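You operate a simulated robot arm through the tools that you are given. There is no shell and no other tool.

Carry out the task below with a simulated two-armed robot. There is one attempt and no reset: what you move stays moved.

JOB
Clear the red lamp and drive home the screw that stands proud.
Fine: switch on, press reset once, the dial stays at 2 Nm; park the driver and switch off.

The check looks at the end state, three seconds after you hand in, the way a careful person would. Anything else that was tipped, shoved, dropped, spilled or broken makes it a failure.

ROBOT AND FRAMES
Two 7-joint arms with fingered hands on one trunk that stands fixed in place. Base frame: the origin is at the foot of the trunk, x ahead of it, y to its left, z up. Units: m, degrees, N and s.
The left shoulder is at [0.02, 0.269, 1.197], the right one opposite. Payload 5 kg a hand.
Tool frame (each hand has its own): the origin (TCP) lies between the finger pads and is the grasp point; the fingertips stand 0.042 m ahead of it; z points along the fingers, y is the line along which they close. The gripper opens to 0.208 m. The gripper's body begins 0.119 m behind the TCP. The gripper is a hand of 4 fingers: y runs from the thumb to the fingers, the wrist lies at [0, 0, -0.317] in the tool frame, and closing takes about 1.5 s.
Orientation is that of the tool frame in the base frame, as [roll, pitch, yaw] about the fixed x, y, z axes, in that order (R = Rz(yaw) Ry(pitch) Rx(roll)). With the fingers straight down and closing along the base's y, the tool's x points along the base's -x, its y along +y and its z along -z.

CONTROLS
- The arms move only by the tool jog_arm. It takes "left_increments", "right_increments" or both (then of equal length, played together; a hand with none holds still); each is a list of rows, each a list of 6 numbers: the shift along the tool's x, y, z in m, then the turn, a rotation vector about the tool's x, y, z in degrees. In form: [[dx, dy, dz, ax, ay, az], ...]. A call has 1 to 20 rows; each row shifts and turns the commanded pose from where the row before left it, along the tool's axes as they then stand. "left_gripper" and "right_gripper" are, for a hand that has rows, the closure in counts, from 0 (fully open) to 255 (shut), set as the call begins (left out, the last holds). Rows are played at 5 a second. More than 0.05 m and 8.6 degrees between two rows, or a gripper value outside its range, and nothing of the call is played. Where a pose cannot be reached the arm comes as near as it can. A force on the tool above 40 N (or 10 N above the force at the start of the call, whichever is more), or a blocked arm, ends the call early, and 0.2 s more pass. The fingers move at their own pace (about 0.153 m/s each) and stop on an object; they squeeze with about 30 N. The grip force told is the motor's: it shows also when the fingers shut on nothing. Time passes only in rows, and 0.2 s behind the last, so rows that do not move let the fingers close. It gives the time, the measured TCP pose, the force on the tool (base axes), the opening and the grip force at its end, in the units of the frame above (readings bear some noise), with the torque about the TCP (base axes, N m) and any sound that the robot's microphone picked up, and new pictures: "pictures" is both (left out), scene, wrist or none (wrist: the cameras of the hands that moved).
- Cameras (640 x 400 px; columns grow to the right, rows downward): "scene" is now at [0.1615, 0.0427, 1.4719]; the picture's right is [0.42, -0.91, 0.00], its down [-0.46, -0.21, -0.86] and it looks along [0.78, 0.36, -0.50] (base axes); focal length 342 px, centre (320, 200). "left" rides on the left gripper at [-0.093, 0.001, -0.146] in its tool frame; the picture's right is [-0.01, -1.00, 0.00], its down [0.84, -0.01, -0.54] and it looks along [0.54, -0.01, 0.84] (tool axes); focal length 280 px, centre (320, 200). "right" rides on the right gripper at [0.094, 0.001, -0.146] in its tool frame; the picture's right is [-0.01, 1.00, 0.00], its down [-0.84, -0.01, -0.54] and it looks along [-0.54, -0.01, 0.84] (tool axes); focal length 280 px, centre (320, 200). There is no depth. A picture from a camera that has moved, and an enlarged one, comes with that camera's place and axes in the base frame and with its lens. The place of the scene camera against the robot may be out by one fixed shift of up to 0.018 m in any direction.
- move_column(by): slides the trunk up (or, below 0, down) by that many m; the arms and the scene camera ride with it, the base frame stays. It gives what a move gives, with no picture.
- hand_shape(shape, hand): the hand has 4 fingers and takes this shape, open, in about a second: jaw (thumb against the fingers, like two jaws); tri (thumb and two fingers); tip (a fingertip pinch); poke (one finger out to press); point (the index stretched); flat (the hand flat); cup (the hand cupped); fist (a fist). The gripper value then closes the fingers along that shape, each until it touches; the sizes above hold for jaw. It gives what a move gives, with no picture.
- turn_head(pan, tilt): turns the head with the scene camera to pan (to the left, within 80 degrees either way) and tilt (down, from -29 to 69), counted from straight ahead of the robot. It gives what a move gives, and a new picture of the scene camera.
- inspect(camera, box): a new picture of the part [left, top, right, bottom] of that camera's present view, enlarged. The clock stands still meanwhile.
- finish_job(): hands the job in; it is judged then, once.

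Nothing tells you positions but the pictures and the camera data. Unless the task says otherwise, let go and move clear before handing in.

The tools are called after "Call:" as a command line: name --argument value ..., lists and objects as JSON in quotes. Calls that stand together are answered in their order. jog_arm: Moves the arms, as the interface text tells. Its arguments: {"type":"object","properties":{"left_increments":{"type":"array"},"left_gripper":{"type":"number"},"right_increments":{"type":"array"},"right_gripper":{"type":"number"},"pictures":{"type":"string","enum":["both","scene","wrist","none"]}},"required":[]} The other tools are called the same way: move_column (by) slides the trunk up or down; hand_shape (shape, hand) gives the hand a shape; turn_head (pan, tilt) turns the head that bears the scene camera; inspect (camera, box) takes an enlarged picture of a part of a camera's view; finish_job () hands the job in.

At the start:

```text
clock: 0.0
left_ee_pos: [0.657, 0.6114, 1.1784]
left_tool_rot: [179.9, 0.0, -162.4]
left_wrist_force: [-0.1, -0.2, 0.1]
left_ft_torque: [-0.01, -0.01, -0.03]
left_gripper_width: 0.2078
left_finger_force: 0.1
left_shape: jaw
right_ee_pos: [0.4671, 0.0006, 1.1941]
right_tool_rot: [-179.9, 0.1, -162.5]
right_wrist_force: [-0.1, 0.4, 0.4]
right_ft_torque: [0.01, 0.03, 0.03]
right_gripper_width: 0.2075
right_finger_force: 0.1
right_shape: jaw
trunk travel left (down, up): [-0.575, 0.046]
head pan, tilt: [25.0, 30.3]
```

scene: 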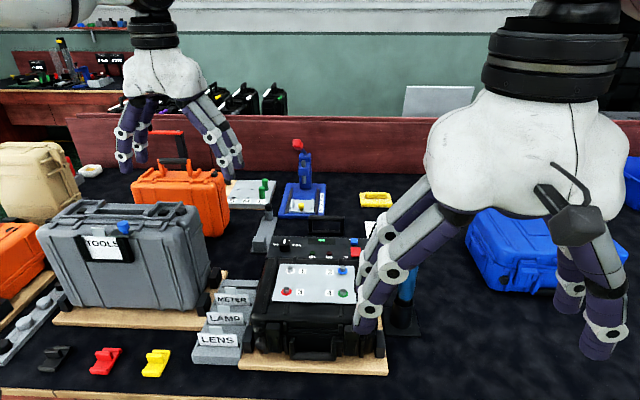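
right: 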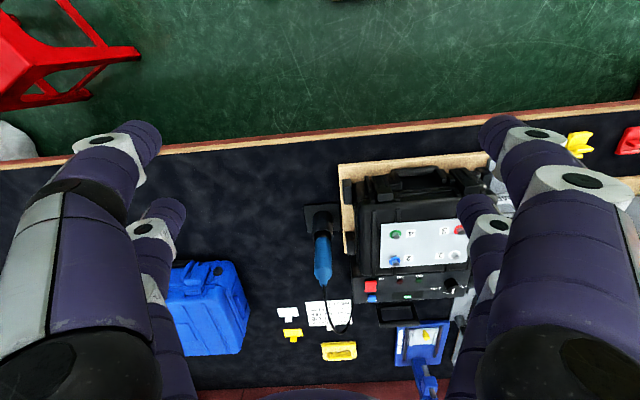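
left: 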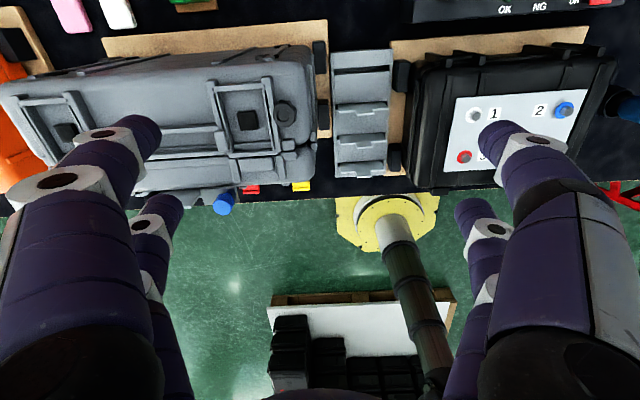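

I see a bench with a black case carrying a plate with four coloured screws (1–4), a controller strip behind it with buttons, and a blue driver in a stand to its right. First I look closer at all of these.

Call:
inspect --camera "scene" --box '[240, 200, 440, 380]'

Call:
inspect --camera "right" --box '[260, 150, 500, 370]'

Call:
inspect --camera "left" --box '[400, 0, 640, 200]'

```text
2.22 times, centred on (340, 290) of scene
camera zoom: at [0.1615, 0.0427, 1.4719], right [0.42, -0.91, 0.0], down [-0.46, -0.21, -0.86], along [0.78, 0.36, -0.5], focal length 759 px, centre (276, 0)
```

zoom: 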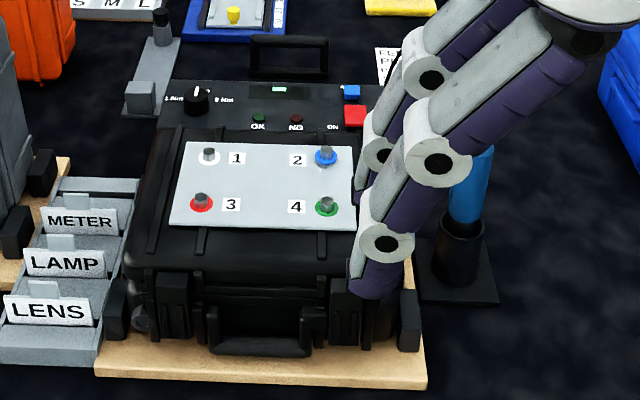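

```text
1.82 times, centred on (380, 260) of right
camera zoom: at [0.3781, -0.0275, 1.3399], right [-0.29, 0.96, 0.0], down [0.81, 0.24, 0.54], along [0.52, 0.15, -0.84], focal length 510 px, centre (211, 91)
```

zoom: 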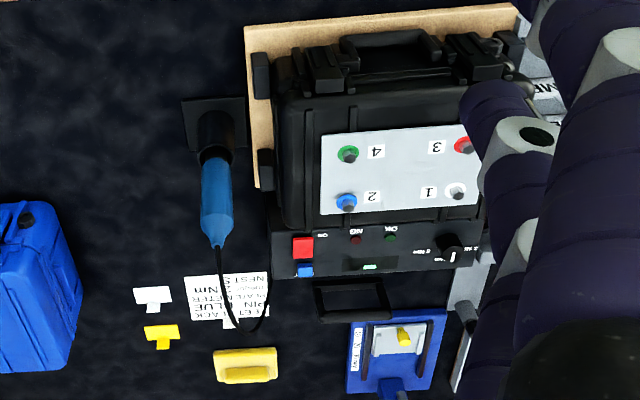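

```text
2.00 times, centred on (520, 100) of left
camera zoom: at [0.7456, 0.6412, 1.3254], right [0.32, -0.95, 0.0], down [-0.8, -0.27, 0.54], along [-0.51, -0.17, -0.84], focal length 561 px, centre (-80, 400)
```

zoom: 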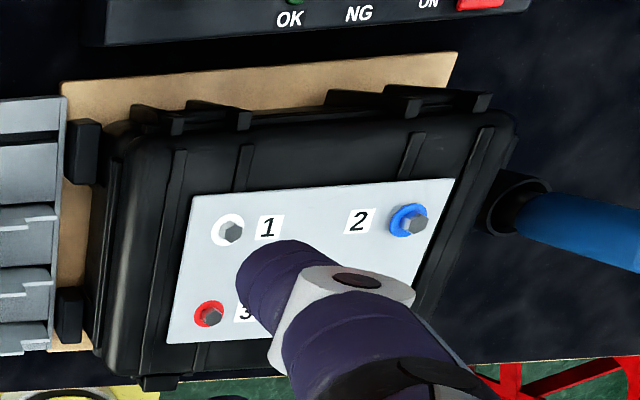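

The screws and the controller (dial, OK/NG lamps, red switch, blue button) are partly hidden. I read the card and controller more closely.

Call:
inspect --camera "right" --box '[270, 270, 370, 370]'

Call:
inspect --camera "right" --box '[350, 210, 480, 320]'

Call:
inspect --camera "scene" --box '[260, 220, 380, 310]'

```text
4.00 times, centred on (320, 320) of right
camera zoom: at [0.3781, -0.0275, 1.3399], right [-0.29, 0.96, 0.0], down [0.81, 0.24, 0.54], along [0.52, 0.15, -0.84], focal length 1122 px, centre (320, -280)
```

zoom: 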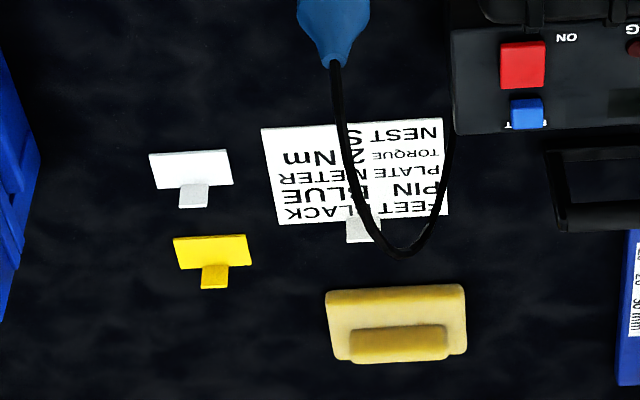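

```text
3.64 times, centred on (415, 265) of right
camera zoom: at [0.3781, -0.0275, 1.3399], right [-0.29, 0.96, 0.0], down [0.81, 0.24, 0.54], along [0.52, 0.15, -0.84], focal length 1020 px, centre (-26, -36)
```

zoom: 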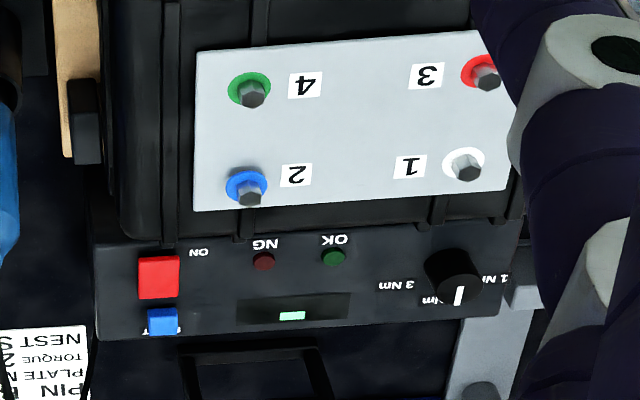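

```text
4.44 times, centred on (320, 265) of scene
camera zoom: at [0.1615, 0.0427, 1.4719], right [0.42, -0.91, 0.0], down [-0.46, -0.21, -0.86], along [0.78, 0.36, -0.5], focal length 1518 px, centre (320, -89)
```

zoom: 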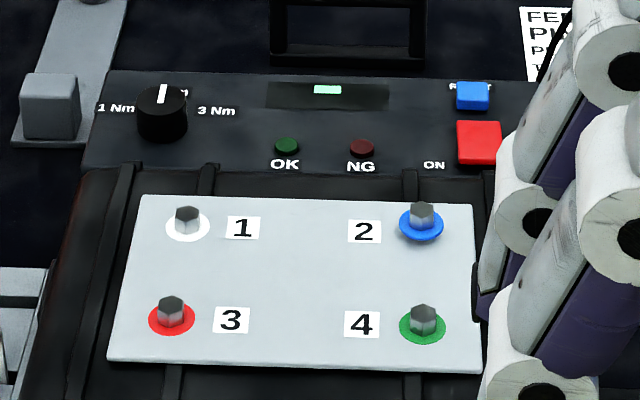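

Screw 2 (blue) seems to be the proud one, near (0.756, 0.255, 0.90); the driver stands near (0.76, 0.08), and the dial already points at 2 Nm. I move the right hand aside to see everything clearly.

Call:
jog_arm --right_increments '[[0.015, -0.045, 0, 0, 0, 0], [0.015, -0.045, 0, 0, 0, 0], [0.015, -0.045, 0, 0, 0, 0], [0.015, -0.045, 0, 0, 0, 0], [0.0, 0.0, 0, 0, 0, 0]]' --pictures "both"

```text
clock: 1.2
left_ee_pos: [0.6556, 0.6119, 1.1777]
left_tool_rot: [-180.0, -0.1, -162.4]
left_wrist_force: [0.6, 0.6, -0.7]
left_ft_torque: [-0.14, -0.02, 0.02]
left_gripper_width: 0.2078
left_finger_force: 0.0
left_shape: jaw
right_ee_pos: [0.4666, -0.186, 1.1932]
right_tool_rot: [179.9, 0.0, -162.5]
right_wrist_force: [0.2, 0.5, 0.1]
right_ft_torque: [-0.06, 0.04, -0.02]
right_gripper_width: 0.2079
right_finger_force: 0.1
right_shape: jaw
trunk travel left (down, up): [-0.575, 0.046]
head pan, tilt: [25.0, 30.3]
camera scene: at [0.1618, 0.0437, 1.4718], right [0.42, -0.91, 0.0], down [-0.46, -0.21, -0.86], along [0.78, 0.36, -0.5], focal length 342 px, centre (320, 200)
camera right: at [0.377, -0.2136, 1.3391], right [-0.29, 0.96, 0.0], down [0.81, 0.24, 0.54], along [0.52, 0.16, -0.84], focal length 280 px, centre (320, 200)
```

scene: 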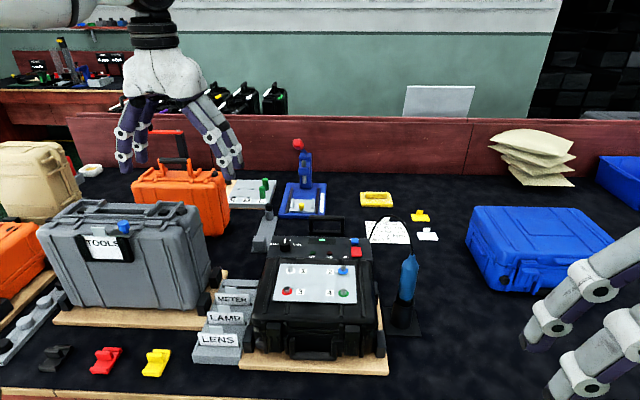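
right: 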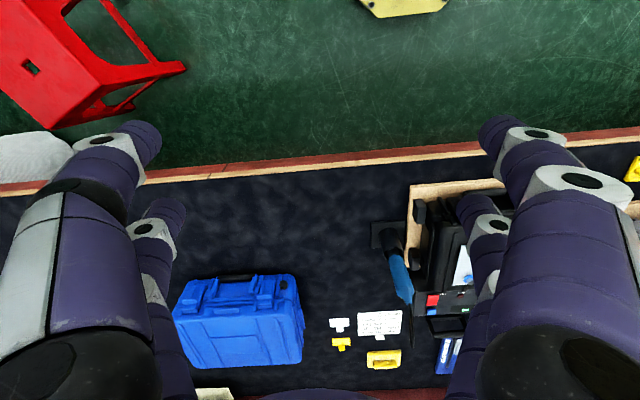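

Call:
inspect --camera "scene" --box '[360, 210, 450, 350]'

Call:
inspect --camera "scene" --box '[260, 255, 380, 315]'

Call:
inspect --camera "scene" --box '[260, 225, 380, 275]'

Call:
inspect --camera "right" --box '[340, 170, 500, 370]'

```text
2.86 times, centred on (405, 280) of scene
camera zoom: at [0.1618, 0.0437, 1.4718], right [0.42, -0.91, 0.0], down [-0.46, -0.21, -0.86], along [0.78, 0.36, -0.5], focal length 976 px, centre (77, -29)
```

zoom: 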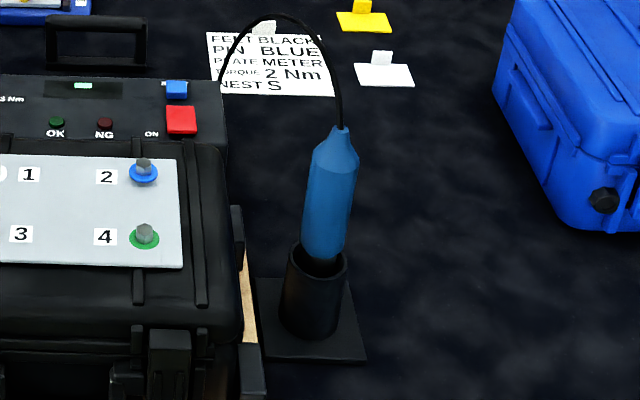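

```text
5.33 times, centred on (320, 285) of scene
camera zoom: at [0.1618, 0.0437, 1.4718], right [0.42, -0.91, 0.0], down [-0.46, -0.21, -0.86], along [0.78, 0.36, -0.5], focal length 1822 px, centre (320, -253)
```

zoom: 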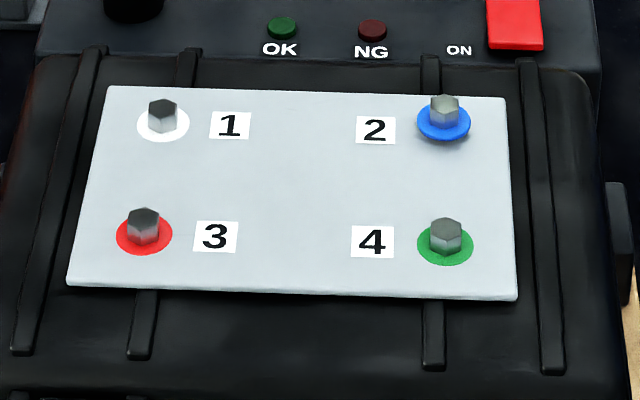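

```text
5.33 times, centred on (320, 250) of scene
camera zoom: at [0.1618, 0.0437, 1.4718], right [0.42, -0.91, 0.0], down [-0.46, -0.21, -0.86], along [0.78, 0.36, -0.5], focal length 1822 px, centre (320, -67)
```

zoom: 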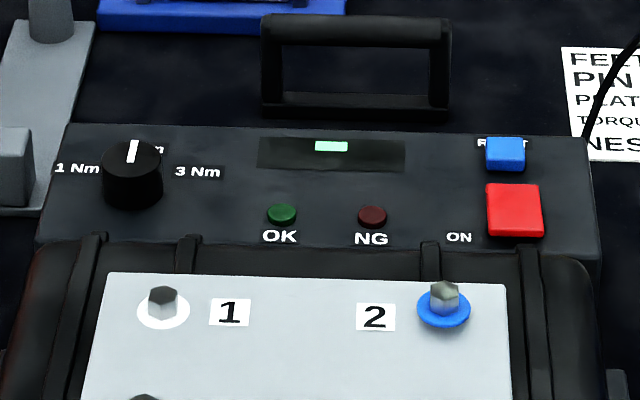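

```text
2.00 times, centred on (420, 270) of right
camera zoom: at [0.377, -0.2136, 1.3391], right [-0.29, 0.96, 0.0], down [0.81, 0.24, 0.54], along [0.52, 0.16, -0.84], focal length 561 px, centre (120, 60)
```

zoom: 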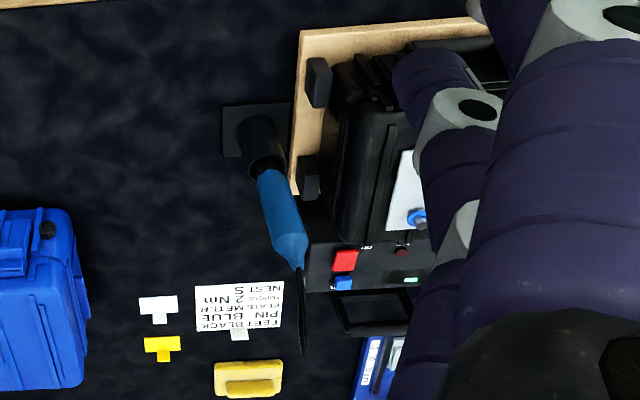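

Screw 2's blue collar casts a shadow beneath it, so it is the proud one. I zoom in on the switch, the display and screw for detail.

Call:
inspect --camera "scene" --box '[345, 240, 370, 275]'

Call:
inspect --camera "scene" --box '[305, 245, 345, 270]'

Call:
inspect --camera "scene" --box '[325, 255, 365, 305]'

Call:
inspect --camera "scene" --box '[270, 225, 300, 265]'

```text
11.43 times, centred on (358, 258) of scene
camera zoom: at [0.1618, 0.0437, 1.4718], right [0.42, -0.91, 0.0], down [-0.46, -0.21, -0.86], along [0.78, 0.36, -0.5], focal length 3904 px, centre (-109, -457)
```

zoom: 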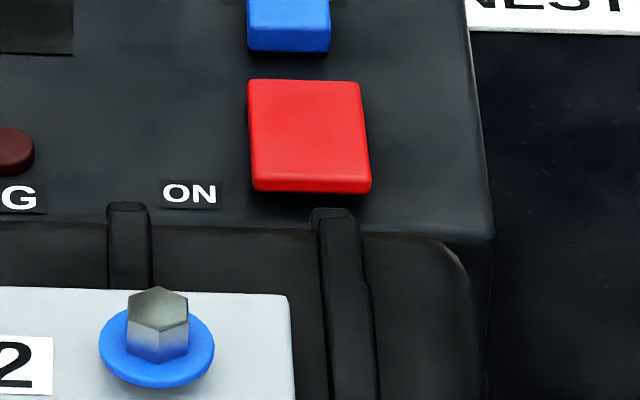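

```text
16.00 times, centred on (325, 258) of scene
camera zoom: at [0.1618, 0.0437, 1.4718], right [0.42, -0.91, 0.0], down [-0.46, -0.21, -0.86], along [0.78, 0.36, -0.5], focal length 5466 px, centre (240, -720)
```

zoom: 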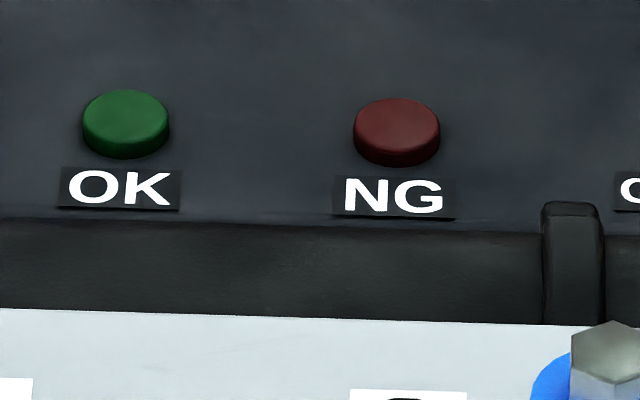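

```text
8.00 times, centred on (345, 280) of scene
camera zoom: at [0.1618, 0.0437, 1.4718], right [0.42, -0.91, 0.0], down [-0.46, -0.21, -0.86], along [0.78, 0.36, -0.5], focal length 2733 px, centre (120, -440)
```

zoom: 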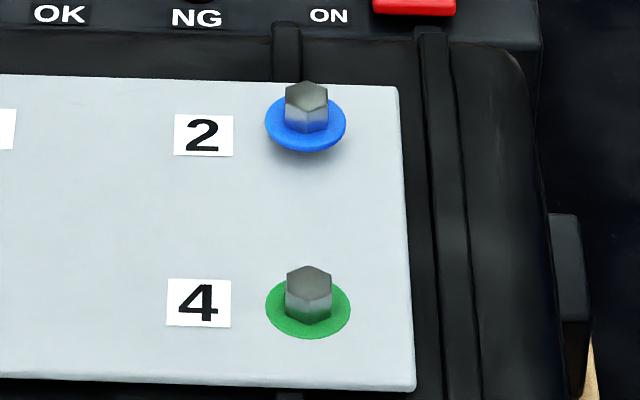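

```text
10.00 times, centred on (285, 245) of scene
camera zoom: at [0.1618, 0.0437, 1.4718], right [0.42, -0.91, 0.0], down [-0.46, -0.21, -0.86], along [0.78, 0.36, -0.5], focal length 3416 px, centre (670, -250)
```

zoom: 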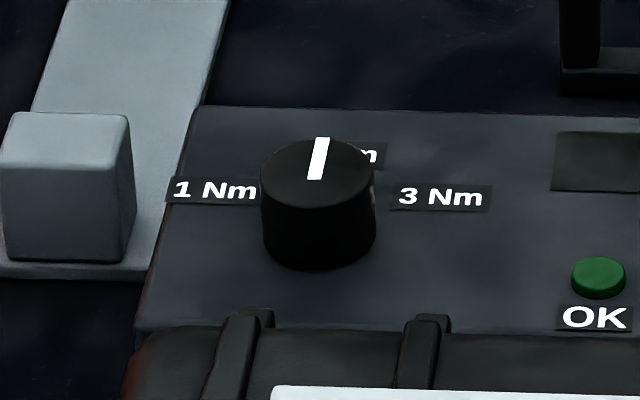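

Confirmed: screw 2 (blue) is proud with a gap under its collar, and the dial is at 2 Nm. The driver stands upright in a holster near (0.795, 0.10), top about z 0.96. I'll use the left hand as a poker for the controller; I shape it now and look.

Call:
hand_shape --shape "poke" --hand "left"

Call:
inspect --camera "left" --box '[0, 0, 640, 400]'

Call:
inspect --camera "scene" --box '[80, 0, 280, 180]'

```text
clock: 2.1
left_ee_pos: [0.658, 0.6102, 1.1791]
left_tool_rot: [179.9, 0.0, -162.3]
left_wrist_force: [-0.4, -0.2, -0.9]
left_ft_torque: [0.0, -0.07, 0.0]
left_gripper_width: 0.0
left_finger_force: 0.1
left_shape: poke
right_ee_pos: [0.4653, -0.1873, 1.1941]
right_tool_rot: [-180.0, 0.0, -162.4]
right_wrist_force: [1.1, -0.2, -0.7]
right_ft_torque: [0.03, 0.01, 0.0]
right_gripper_width: 0.2081
right_finger_force: 0.1
right_shape: jaw
trunk travel left (down, up): [-0.575, 0.046]
head pan, tilt: [25.0, 30.3]
```

```text
1.00 times, centred on (320, 200) of left (not enlarged: the box is as wide or as high as the picture)
camera zoom: at [0.7454, 0.6414, 1.3253], right [0.32, -0.95, 0.0], down [-0.8, -0.27, 0.54], along [-0.51, -0.17, -0.84], focal length 280 px, centre (320, 200)
```

zoom: 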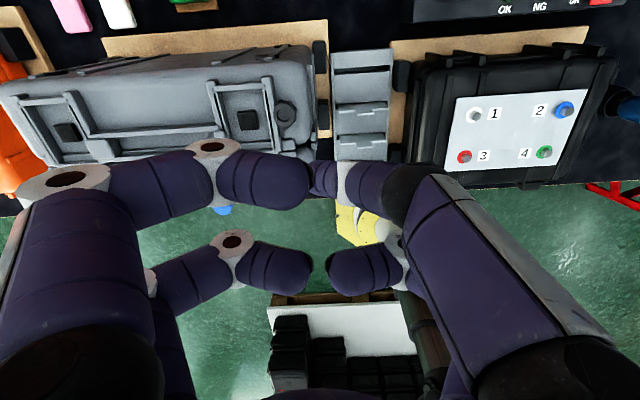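

```text
2.22 times, centred on (180, 90) of scene
camera zoom: at [0.1614, 0.0427, 1.4719], right [0.42, -0.91, 0.0], down [-0.46, -0.21, -0.86], along [0.78, 0.36, -0.5], focal length 759 px, centre (631, 444)
```

zoom: 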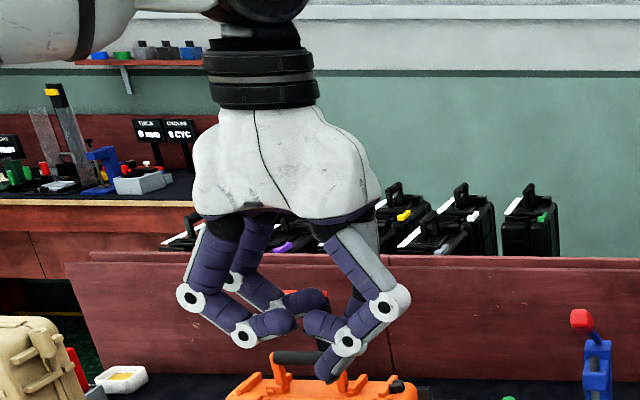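

The left hand's poke finger tip seems to lie on the tool axis about 0.04 m ahead of the TCP. I let the shape settle and look again.

Call:
jog_arm --left_increments '[[0, 0, 0, 0, 0, 0], [0, 0, 0, 0, 0, 0], [0, 0, 0, 0, 0, 0], [0, 0, 0, 0, 0, 0], [0, 0, 0, 0, 0, 0]]' --pictures "wrist"

Call:
inspect --camera "scene" --box '[100, 60, 260, 200]'

```text
clock: 3.3
left_ee_pos: [0.6579, 0.611, 1.1782]
left_tool_rot: [179.9, -0.1, -162.3]
left_wrist_force: [-0.4, 0.7, 0.0]
left_ft_torque: [-0.03, -0.03, 0.01]
left_gripper_width: 0.0
left_finger_force: 0.0
left_shape: poke
right_ee_pos: [0.4655, -0.1862, 1.1936]
right_tool_rot: [-180.0, 0.0, -162.6]
right_wrist_force: [0.0, -0.1, 0.7]
right_ft_torque: [0.03, 0.05, 0.0]
right_gripper_width: 0.2078
right_finger_force: 0.1
right_shape: jaw
trunk travel left (down, up): [-0.575, 0.046]
head pan, tilt: [25.0, 30.3]
camera left: at [0.7456, 0.6413, 1.3253], right [0.32, -0.95, 0.0], down [-0.8, -0.27, 0.54], along [-0.51, -0.17, -0.84], focal length 280 px, centre (320, 200)
```

left: 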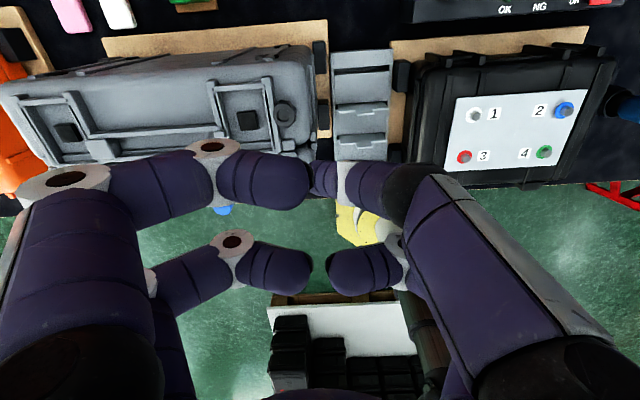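

```text
2.86 times, centred on (180, 130) of scene
camera zoom: at [0.1615, 0.0427, 1.4719], right [0.42, -0.91, 0.0], down [-0.46, -0.21, -0.86], along [0.78, 0.36, -0.5], focal length 976 px, centre (720, 400)
```

zoom: 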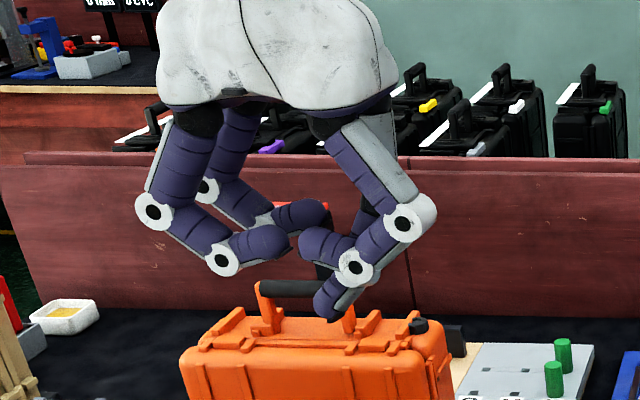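

The poke finger's tip is the lowest point. I compare with the "point" shape before choosing.

Call:
hand_shape --shape "point" --hand "left"

Call:
inspect --camera "scene" --box '[100, 60, 260, 200]'

Call:
inspect --camera "left" --box '[0, 0, 640, 400]'

```text
clock: 4.2
left_ee_pos: [0.6585, 0.6116, 1.178]
left_tool_rot: [180.0, -0.1, -162.4]
left_wrist_force: [0.5, 0.1, 1.0]
left_ft_torque: [-0.04, 0.04, -0.03]
left_gripper_width: 0.2016
left_finger_force: 0.0
left_shape: point
right_ee_pos: [0.4654, -0.1873, 1.193]
right_tool_rot: [-179.9, 0.0, -162.4]
right_wrist_force: [-0.4, -0.1, -0.2]
right_ft_torque: [0.05, 0.01, 0.0]
right_gripper_width: 0.208
right_finger_force: 0.0
right_shape: jaw
trunk travel left (down, up): [-0.575, 0.046]
head pan, tilt: [25.0, 30.3]
```

```text
2.86 times, centred on (180, 130) of scene
camera zoom: at [0.1616, 0.0427, 1.4719], right [0.42, -0.91, 0.0], down [-0.46, -0.21, -0.86], along [0.78, 0.36, -0.5], focal length 976 px, centre (720, 400)
```

zoom: 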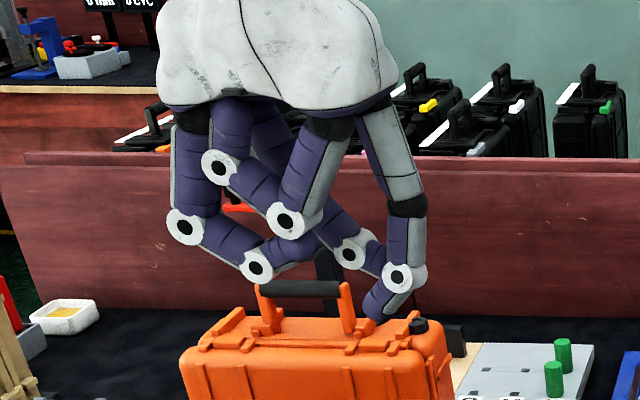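

```text
1.00 times, centred on (320, 200) of left (not enlarged: the box is as wide or as high as the picture)
camera zoom: at [0.7457, 0.6412, 1.3253], right [0.32, -0.95, 0.0], down [-0.8, -0.27, 0.54], along [-0.51, -0.17, -0.84], focal length 280 px, centre (320, 200)
```

zoom: 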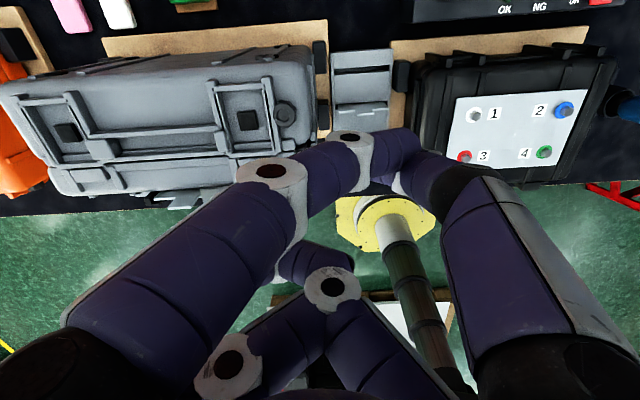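

"Poke" is better, with its tip on the tool axis, so I return to it. I put the switch near (0.91, 0.27, 0.835) and reset near (0.95, 0.285), and carry the left hand over there, staying high.

Call:
hand_shape --shape "poke" --hand "left"

Call:
jog_arm --left_increments '[[-0.0101, -0.0417, 0, 0, 0, 0], [-0.0101, -0.0417, 0, 0, 0, 0], [-0.0101, -0.0417, 0, 0, 0, 0], [-0.0101, -0.0417, 0, 0, 0, 0], [-0.0101, -0.0417, 0, 0, 0, 0], [-0.0101, -0.0417, 0, 0, 0, 0], [-0.0101, -0.0417, 0, 0, 0, 0], [-0.0101, -0.0417, 0, 0, 0, 0], [-0.0101, -0.0417, 0, 0, 0, 0], [0, 0, 0, 0, 0, 0]]' --pictures "both"

```text
clock: 5.1
left_ee_pos: [0.6579, 0.6107, 1.1786]
left_tool_rot: [180.0, 0.1, -162.4]
left_wrist_force: [-0.3, -0.7, -0.9]
left_ft_torque: [-0.03, 0.0, 0.02]
left_gripper_width: 0.0
left_finger_force: 0.1
left_shape: poke
right_ee_pos: [0.4661, -0.1861, 1.1947]
right_tool_rot: [-180.0, -0.1, -162.5]
right_wrist_force: [-0.5, -0.8, -0.3]
right_ft_torque: [0.02, 0.0, 0.02]
right_gripper_width: 0.2079
right_finger_force: 0.2
right_shape: jaw
trunk travel left (down, up): [-0.575, 0.046]
head pan, tilt: [25.0, 30.3]
```

```text
clock: 7.3
left_ee_pos: [0.8015, 0.3312, 1.1625]
left_tool_rot: [-179.9, 0.1, -162.4]
left_wrist_force: [0.3, -0.4, -0.5]
left_ft_torque: [-0.03, 0.02, 0.0]
left_gripper_width: 0.0
left_finger_force: 0.1
left_shape: poke
left hand out of reach, approached as far as the arm can: row 8, 9
right_ee_pos: [0.466, -0.1861, 1.1923]
right_tool_rot: [-180.0, 0.0, -162.5]
right_wrist_force: [-0.2, 0.4, -0.1]
right_ft_torque: [0.0, 0.0, 0.0]
right_gripper_width: 0.2082
right_finger_force: 0.0
right_shape: jaw
trunk travel left (down, up): [-0.575, 0.046]
head pan, tilt: [25.0, 30.3]
camera scene: at [0.1617, 0.0426, 1.4719], right [0.42, -0.91, 0.0], down [-0.46, -0.21, -0.86], along [0.78, 0.36, -0.5], focal length 342 px, centre (320, 200)
camera left: at [0.889, 0.3616, 1.311], right [0.32, -0.95, 0.0], down [-0.8, -0.27, 0.54], along [-0.51, -0.17, -0.84], focal length 280 px, centre (320, 200)
```

scene: 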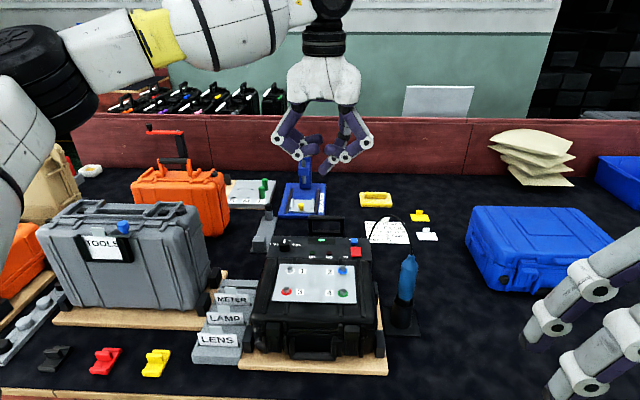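
left: 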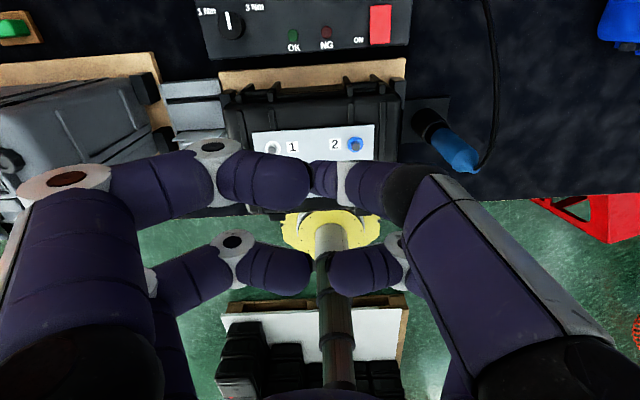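

At this height the arm reached its limit at (0.80, 0.33, 1.16); lower down it should reach farther. I descend part-way while well above everything.

Call:
jog_arm --left_increments '[[0, 0, 0.04, 0, 0, 0], [0, 0, 0.04, 0, 0, 0], [0, 0, 0.04, 0, 0, 0], [0, 0, 0.03, 0, 0, 0], [0, 0, 0, 0, 0, 0]]' --pictures "wrist"

```text
clock: 8.5
left_ee_pos: [0.8014, 0.3303, 1.0125]
left_tool_rot: [180.0, 0.0, -162.4]
left_wrist_force: [-1.1, -0.7, 0.2]
left_ft_torque: [0.04, -0.03, 0.0]
left_gripper_width: 0.0
left_finger_force: 0.1
left_shape: poke
right_ee_pos: [0.4649, -0.187, 1.1931]
right_tool_rot: [180.0, -0.1, -162.4]
right_wrist_force: [-0.1, -0.4, 0.9]
right_ft_torque: [0.0, -0.03, -0.02]
right_gripper_width: 0.2076
right_finger_force: 0.0
right_shape: jaw
trunk travel left (down, up): [-0.575, 0.046]
head pan, tilt: [25.0, 30.3]
camera left: at [0.89, 0.3606, 1.1597], right [0.32, -0.95, 0.0], down [-0.8, -0.27, 0.54], along [-0.51, -0.17, -0.84], focal length 280 px, centre (320, 200)
```

left: 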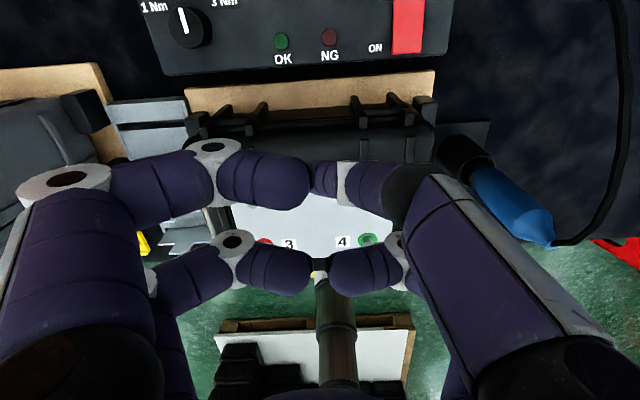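

The controller's cord arches from the driver top to the controller's rear right, close to the switch's right side, so I turn the hand to run parallel to the cord (yaw about -45°) to keep clear of it. I'm doing that turn here at a safe height.

Call:
jog_arm --left_increments '[[0, 0, 0, 0, 0, -8.4], [0, 0, 0, 0, 0, -8.4], [0, 0, 0, 0, 0, -8.4], [0, 0, 0, 0, 0, -8.4], [0, 0, 0, 0, 0, -8.4], [0, 0, 0, 0, 0, -8.4], [0, 0, 0, 0, 0, -8.4], [0, 0, 0, 0, 0, -8.4], [0, 0, 0, 0, 0, -8.4], [0, 0, 0, 0, 0, -8.4], [0, 0, 0, 0, 0, -8.4], [0, 0, 0, 0, 0, -8.4], [0, 0, 0, 0, 0, -8.4], [0, 0, 0, 0, 0, -8.4]]' --pictures "both"

```text
clock: 11.5
left_ee_pos: [0.8012, 0.3302, 1.0131]
left_tool_rot: [-179.9, 0.0, -44.7]
left_wrist_force: [-0.3, 0.0, 0.1]
left_ft_torque: [0.0, 0.01, -0.02]
left_gripper_width: 0.0
left_finger_force: 0.0
left_shape: poke
right_ee_pos: [0.4656, -0.1871, 1.1934]
right_tool_rot: [180.0, 0.0, -162.5]
right_wrist_force: [-0.8, -0.2, -0.8]
right_ft_torque: [-0.02, 0.0, 0.01]
right_gripper_width: 0.2077
right_finger_force: 0.0
right_shape: jaw
trunk travel left (down, up): [-0.575, 0.046]
head pan, tilt: [25.0, 30.3]
camera scene: at [0.1616, 0.0427, 1.4719], right [0.42, -0.91, 0.0], down [-0.46, -0.21, -0.86], along [0.78, 0.36, -0.5], focal length 342 px, centre (320, 200)
camera left: at [0.7333, 0.3971, 1.1608], right [0.69, 0.72, 0.0], down [0.61, -0.58, 0.54], along [0.39, -0.37, -0.84], focal length 280 px, centre (320, 200)
```

scene: 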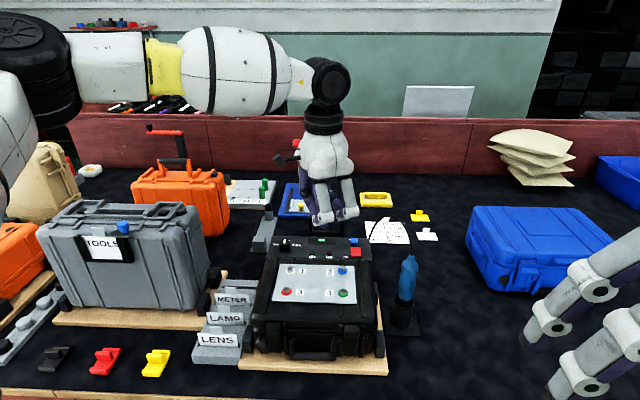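
left: 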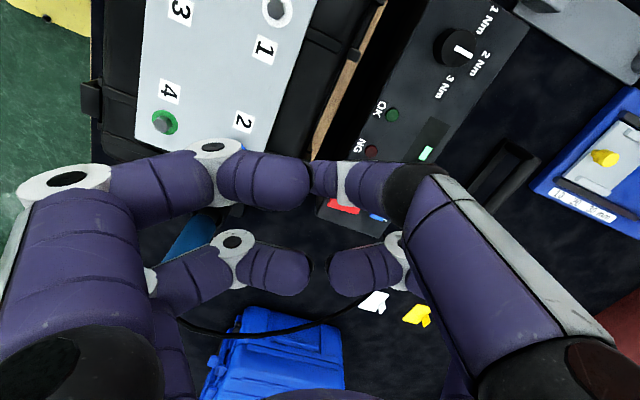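

The turn worked. Now I tilt the hand about 22° forward for reach and move toward a hover above the switch, still well clear.

Call:
jog_arm --left_increments '[[0, 0, 0, 5.27, 5.33, 0], [0, 0, 0, 5.27, 5.33, 0], [0, 0, 0, 5.27, 5.33, 0], [0, 0, 0, 0, 0, 0]]' --pictures "both"

Call:
inspect --camera "scene" --box '[280, 130, 420, 280]'

```text
clock: 12.5
left_ee_pos: [0.802, 0.332, 1.0126]
left_tool_rot: [-163.8, -15.8, -47.1]
left_wrist_force: [0.2, 1.1, 0.1]
left_ft_torque: [-0.03, 0.03, -0.02]
left_gripper_width: 0.0
left_finger_force: 0.0
left_shape: poke
right_ee_pos: [0.4671, -0.1882, 1.1929]
right_tool_rot: [180.0, 0.0, -162.6]
right_wrist_force: [0.5, 0.3, -0.3]
right_ft_torque: [-0.03, 0.07, 0.02]
right_gripper_width: 0.2078
right_finger_force: 0.0
right_shape: jaw
trunk travel left (down, up): [-0.575, 0.046]
head pan, tilt: [25.0, 30.3]
camera scene: at [0.1624, 0.043, 1.4716], right [0.42, -0.91, 0.0], down [-0.46, -0.21, -0.86], along [0.78, 0.36, -0.51], focal length 342 px, centre (320, 200)
camera left: at [0.6837, 0.3977, 1.123], right [0.64, 0.72, 0.26], down [0.35, -0.58, 0.73], along [0.68, -0.37, -0.63], focal length 280 px, centre (320, 200)
```

scene: 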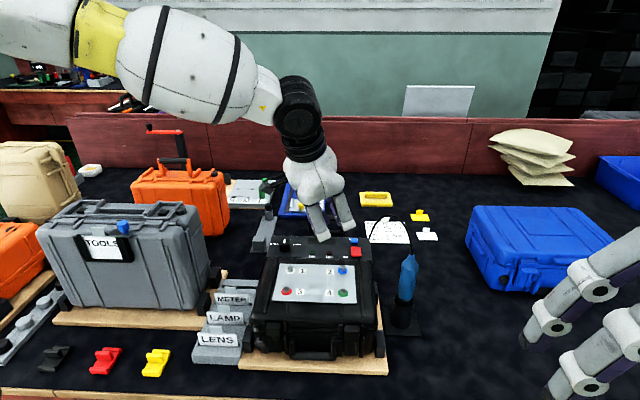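
left: 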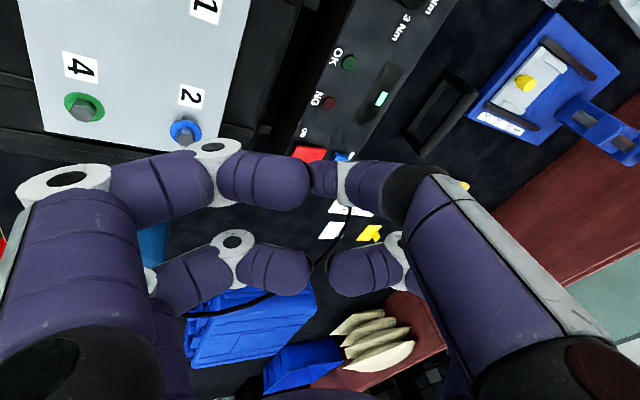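

```text
2.67 times, centred on (350, 205) of scene
camera zoom: at [0.1624, 0.043, 1.4716], right [0.42, -0.91, 0.0], down [-0.46, -0.21, -0.86], along [0.78, 0.36, -0.51], focal length 911 px, centre (240, 187)
```

zoom: 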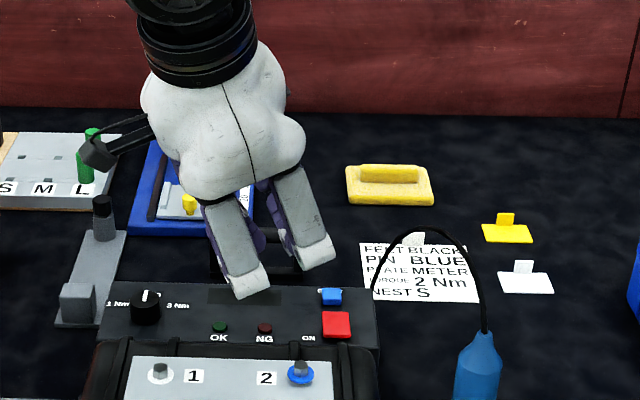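

I see the near digits would pass close above the case lid, so I want exact locations of the switch, the reset button and the lid edge. I zoom in on the left camera's view.

Call:
inspect --camera "left" --box '[270, 100, 390, 200]'

Call:
inspect --camera "scene" --box '[330, 225, 390, 280]'

```text
4.00 times, centred on (330, 150) of left
camera zoom: at [0.6837, 0.3977, 1.123], right [0.64, 0.72, 0.26], down [0.35, -0.58, 0.73], along [0.68, -0.37, -0.63], focal length 1122 px, centre (280, 400)
```

zoom: 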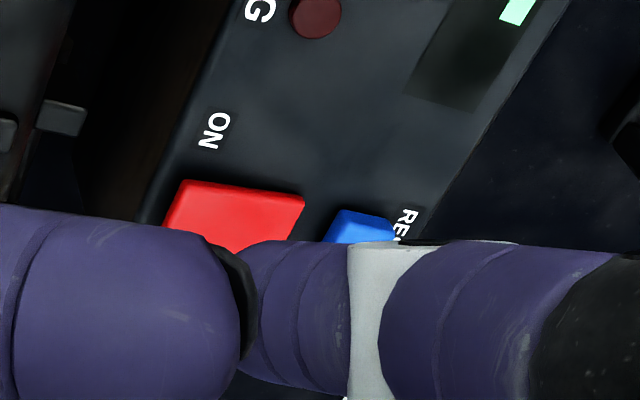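

```text
7.27 times, centred on (360, 252) of scene
camera zoom: at [0.1624, 0.043, 1.4716], right [0.42, -0.91, 0.0], down [-0.46, -0.21, -0.86], along [0.78, 0.36, -0.51], focal length 2484 px, centre (29, -182)
```

zoom: 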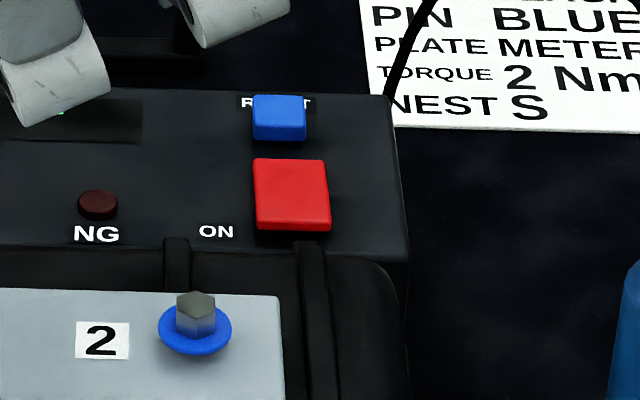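

Call:
inspect --camera "left" --box '[305, 138, 345, 166]'

Call:
inspect --camera "left" --box '[285, 138, 325, 166]'

Call:
inspect --camera "scene" --box '[350, 240, 366, 260]'

```text
14.29 times, centred on (325, 152) of left
camera zoom: at [0.6837, 0.3977, 1.123], right [0.64, 0.72, 0.26], down [0.35, -0.58, 0.73], along [0.68, -0.37, -0.63], focal length 4006 px, centre (249, 886)
```

zoom: 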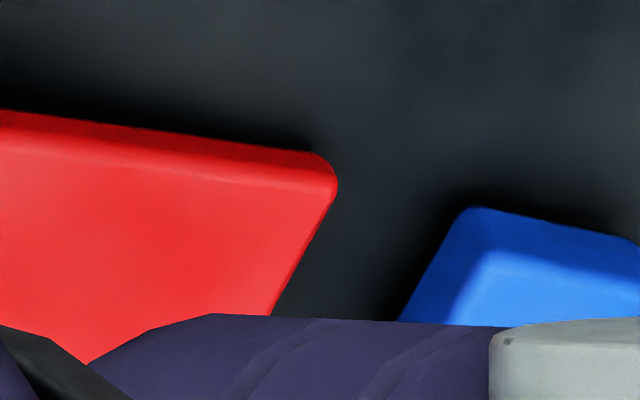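

```text
14.29 times, centred on (305, 152) of left
camera zoom: at [0.6837, 0.3977, 1.123], right [0.64, 0.72, 0.26], down [0.35, -0.58, 0.73], along [0.68, -0.37, -0.63], focal length 4006 px, centre (534, 886)
```

zoom: 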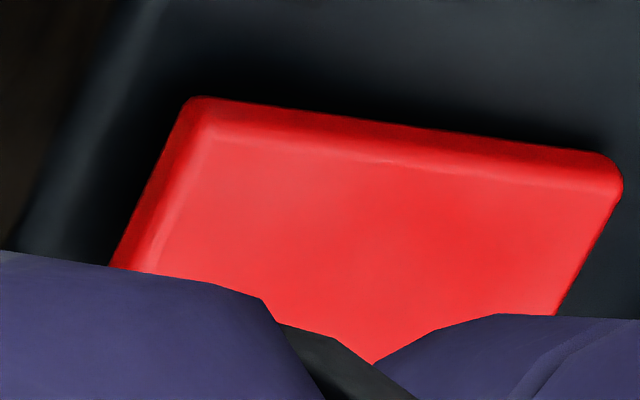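

```text
16.00 times, centred on (358, 250) of scene
camera zoom: at [0.1624, 0.043, 1.4716], right [0.42, -0.91, 0.0], down [-0.46, -0.21, -0.86], along [0.78, 0.36, -0.51], focal length 5466 px, centre (-288, -600)
```

zoom: 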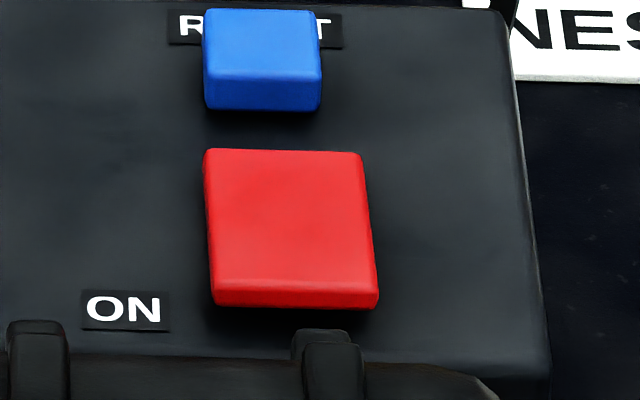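

The switch is a rocker: its near end stands up and carries the "ON" label, so pressing the near end near (0.897, 0.270) turns it on. To clear both lid and cord I re-orient the left hand (yaw -25°, 25° lean with the palm toward near-left) and hover above the switch.

Call:
jog_arm --left_increments '[[0, 0, 0, -5.27, -5.33, 0], [0, 0, 0, -5.27, -5.33, 0], [0, 0, 0, -5.27, -5.33, 0], [0, 0, 0, 0, 0, -6.6], [0, 0, 0, 0, 0, -6.6], [0, 0, 0, 0, 0, -6.6], [0, 0, 0, 0, 8.3, 0], [0, 0, 0, 0, 8.3, 0], [0, 0, 0, 0, 8.4, 0], [0, 0, 0, 0, 0, 0]]' --pictures "none"

Call:
jog_arm --left_increments '[[0.01565, 0.0036, 0.02245, 0, 0, 0], [0.01565, 0.0036, 0.02245, 0, 0, 0], [0.01565, 0.0036, 0.02245, 0, 0, 0], [0.01565, 0.0036, 0.02245, 0, 0, 0], [0, 0, 0, 0, 0, 0], [0, 0, 0, 0, 0, 0]]' --pictures "both"

Call:
inspect --camera "scene" --box '[290, 150, 410, 270]'

```text
clock: 14.7
left_ee_pos: [0.8025, 0.3299, 1.0133]
left_tool_rot: [-180.0, -25.0, -25.0]
left_wrist_force: [1.5, -0.6, -0.3]
left_ft_torque: [0.02, 0.03, -0.01]
left_gripper_width: 0.0
left_finger_force: 0.1
left_shape: poke
right_ee_pos: [0.4658, -0.1865, 1.1922]
right_tool_rot: [180.0, 0.1, -162.5]
right_wrist_force: [0.2, -0.4, -1.6]
right_ft_torque: [0.05, 0.05, 0.01]
right_gripper_width: 0.2077
right_finger_force: 0.0
right_shape: jaw
trunk travel left (down, up): [-0.575, 0.046]
head pan, tilt: [25.0, 30.3]
```

```text
clock: 16.1
left_ee_pos: [0.8829, 0.2788, 0.9572]
left_tool_rot: [-180.0, -25.0, -25.0]
left_wrist_force: [1.0, 0.9, -0.9]
left_ft_torque: [-0.04, 0.01, 0.0]
left_gripper_width: 0.0
left_finger_force: 0.0
left_shape: poke
right_ee_pos: [0.4666, -0.1865, 1.192]
right_tool_rot: [180.0, 0.0, -162.5]
right_wrist_force: [-0.2, 0.2, -0.1]
right_ft_torque: [0.0, 0.02, 0.0]
right_gripper_width: 0.2079
right_finger_force: 0.2
right_shape: jaw
trunk travel left (down, up): [-0.575, 0.046]
head pan, tilt: [25.0, 30.3]
camera scene: at [0.162, 0.043, 1.4718], right [0.42, -0.91, 0.0], down [-0.46, -0.21, -0.86], along [0.78, 0.36, -0.5], focal length 342 px, centre (320, 200)
camera left: at [0.749, 0.3407, 1.0502], right [0.41, 0.91, -0.01], down [0.49, -0.22, 0.84], along [0.77, -0.35, -0.54], focal length 280 px, centre (320, 200)
```

scene: 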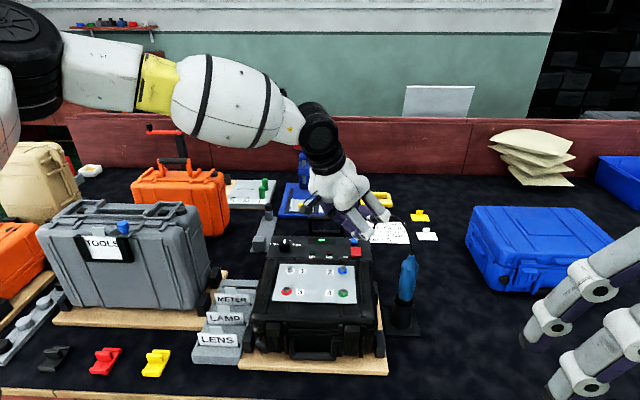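
left: 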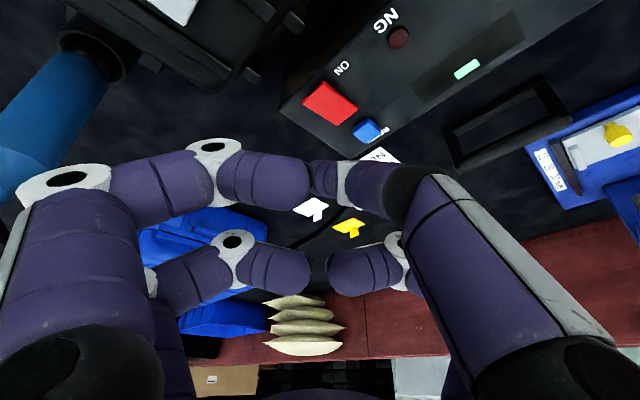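

```text
3.33 times, centred on (350, 210) of scene
camera zoom: at [0.162, 0.043, 1.4718], right [0.42, -0.91, 0.0], down [-0.46, -0.21, -0.86], along [0.78, 0.36, -0.5], focal length 1139 px, centre (220, 167)
```

zoom: 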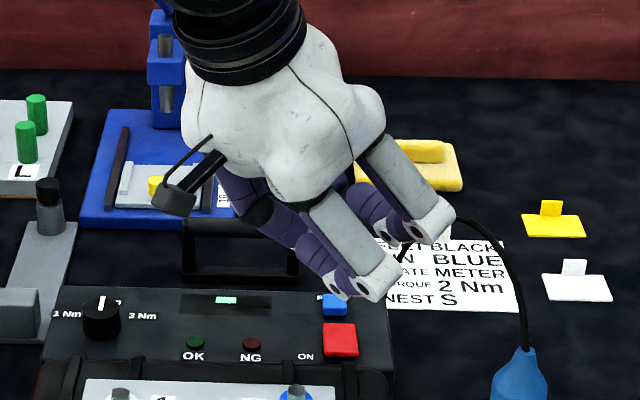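

Left camera now sees the rocker and the reset button clearly. I zoom in to fix the press point.

Call:
inspect --camera "left" --box '[280, 60, 410, 160]'

```text
4.00 times, centred on (345, 110) of left
camera zoom: at [0.749, 0.3407, 1.0502], right [0.41, 0.91, -0.01], down [0.49, -0.22, 0.84], along [0.77, -0.35, -0.54], focal length 1122 px, centre (220, 560)
```

zoom: 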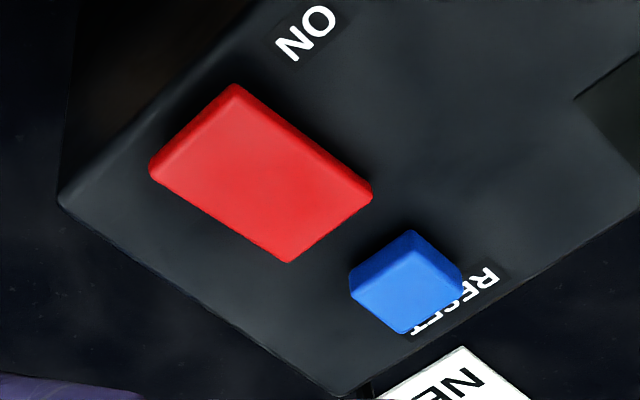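

The rocker's raised near half is at about (0.898, 0.274, 0.843). I descend to just above it.

Call:
jog_arm --left_increments '[[-0.0075, -0.002, 0.0113, 0, 0, 0], [-0.0057, 0, 0.01224, 0, 0, 0], [-0.0057, 0, 0.01224, 0, 0, 0], [-0.0057, 0, 0.01224, 0, 0, 0], [0, 0, 0, 0, 0, 0]]' --pictures "both"

Call:
inspect --camera "scene" --box '[310, 190, 420, 280]'

Call:
inspect --camera "left" --box '[260, 80, 400, 200]'

```text
clock: 17.3
left_ee_pos: [0.8822, 0.2806, 0.9037]
left_tool_rot: [-180.0, -25.1, -25.1]
left_wrist_force: [-0.3, -0.6, 0.3]
left_ft_torque: [0.01, 0.04, 0.04]
left_gripper_width: 0.0
left_finger_force: 0.0
left_shape: poke
right_ee_pos: [0.4662, -0.1871, 1.1934]
right_tool_rot: [-180.0, 0.1, -162.6]
right_wrist_force: [0.8, 0.3, 0.8]
right_ft_torque: [0.02, 0.03, -0.02]
right_gripper_width: 0.2078
right_finger_force: 0.1
right_shape: jaw
trunk travel left (down, up): [-0.575, 0.046]
head pan, tilt: [25.0, 30.3]
camera scene: at [0.1614, 0.0427, 1.472], right [0.42, -0.91, 0.0], down [-0.46, -0.21, -0.86], along [0.78, 0.36, -0.5], focal length 342 px, centre (320, 200)
camera left: at [0.7473, 0.3425, 0.9971], right [0.41, 0.91, -0.01], down [0.49, -0.22, 0.84], along [0.77, -0.35, -0.54], focal length 280 px, centre (320, 200)
```

scene: 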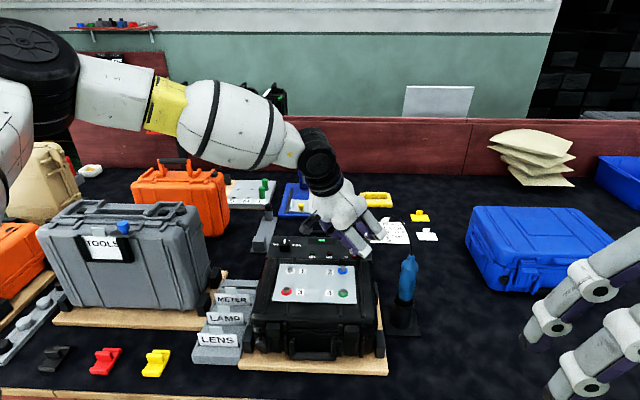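
left: 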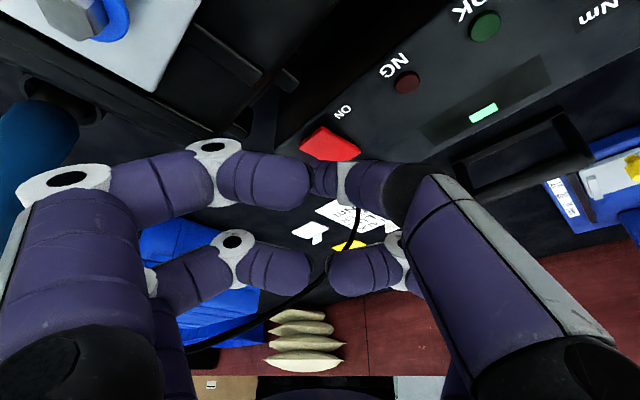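

```text
4.44 times, centred on (365, 235) of scene
camera zoom: at [0.1614, 0.0427, 1.472], right [0.42, -0.91, 0.0], down [-0.46, -0.21, -0.86], along [0.78, 0.36, -0.5], focal length 1518 px, centre (120, 44)
```

zoom: 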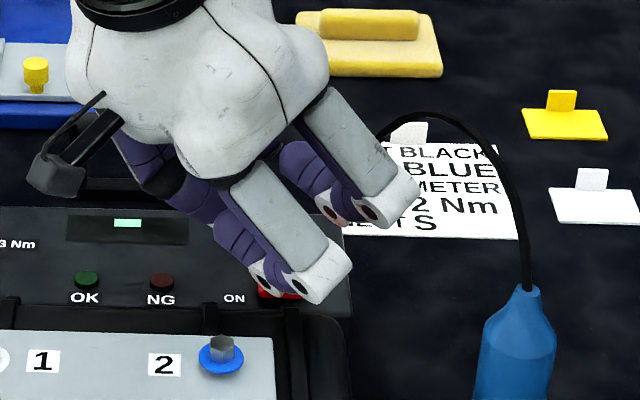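

```text
3.33 times, centred on (330, 140) of left
camera zoom: at [0.7473, 0.3425, 0.9971], right [0.41, 0.91, -0.01], down [0.49, -0.22, 0.84], along [0.77, -0.35, -0.54], focal length 935 px, centre (287, 400)
```

zoom: 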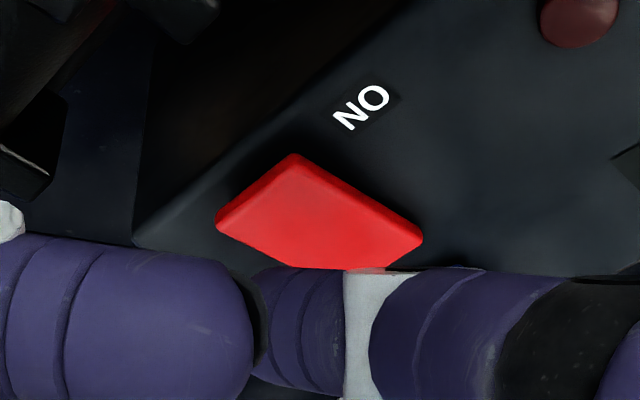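

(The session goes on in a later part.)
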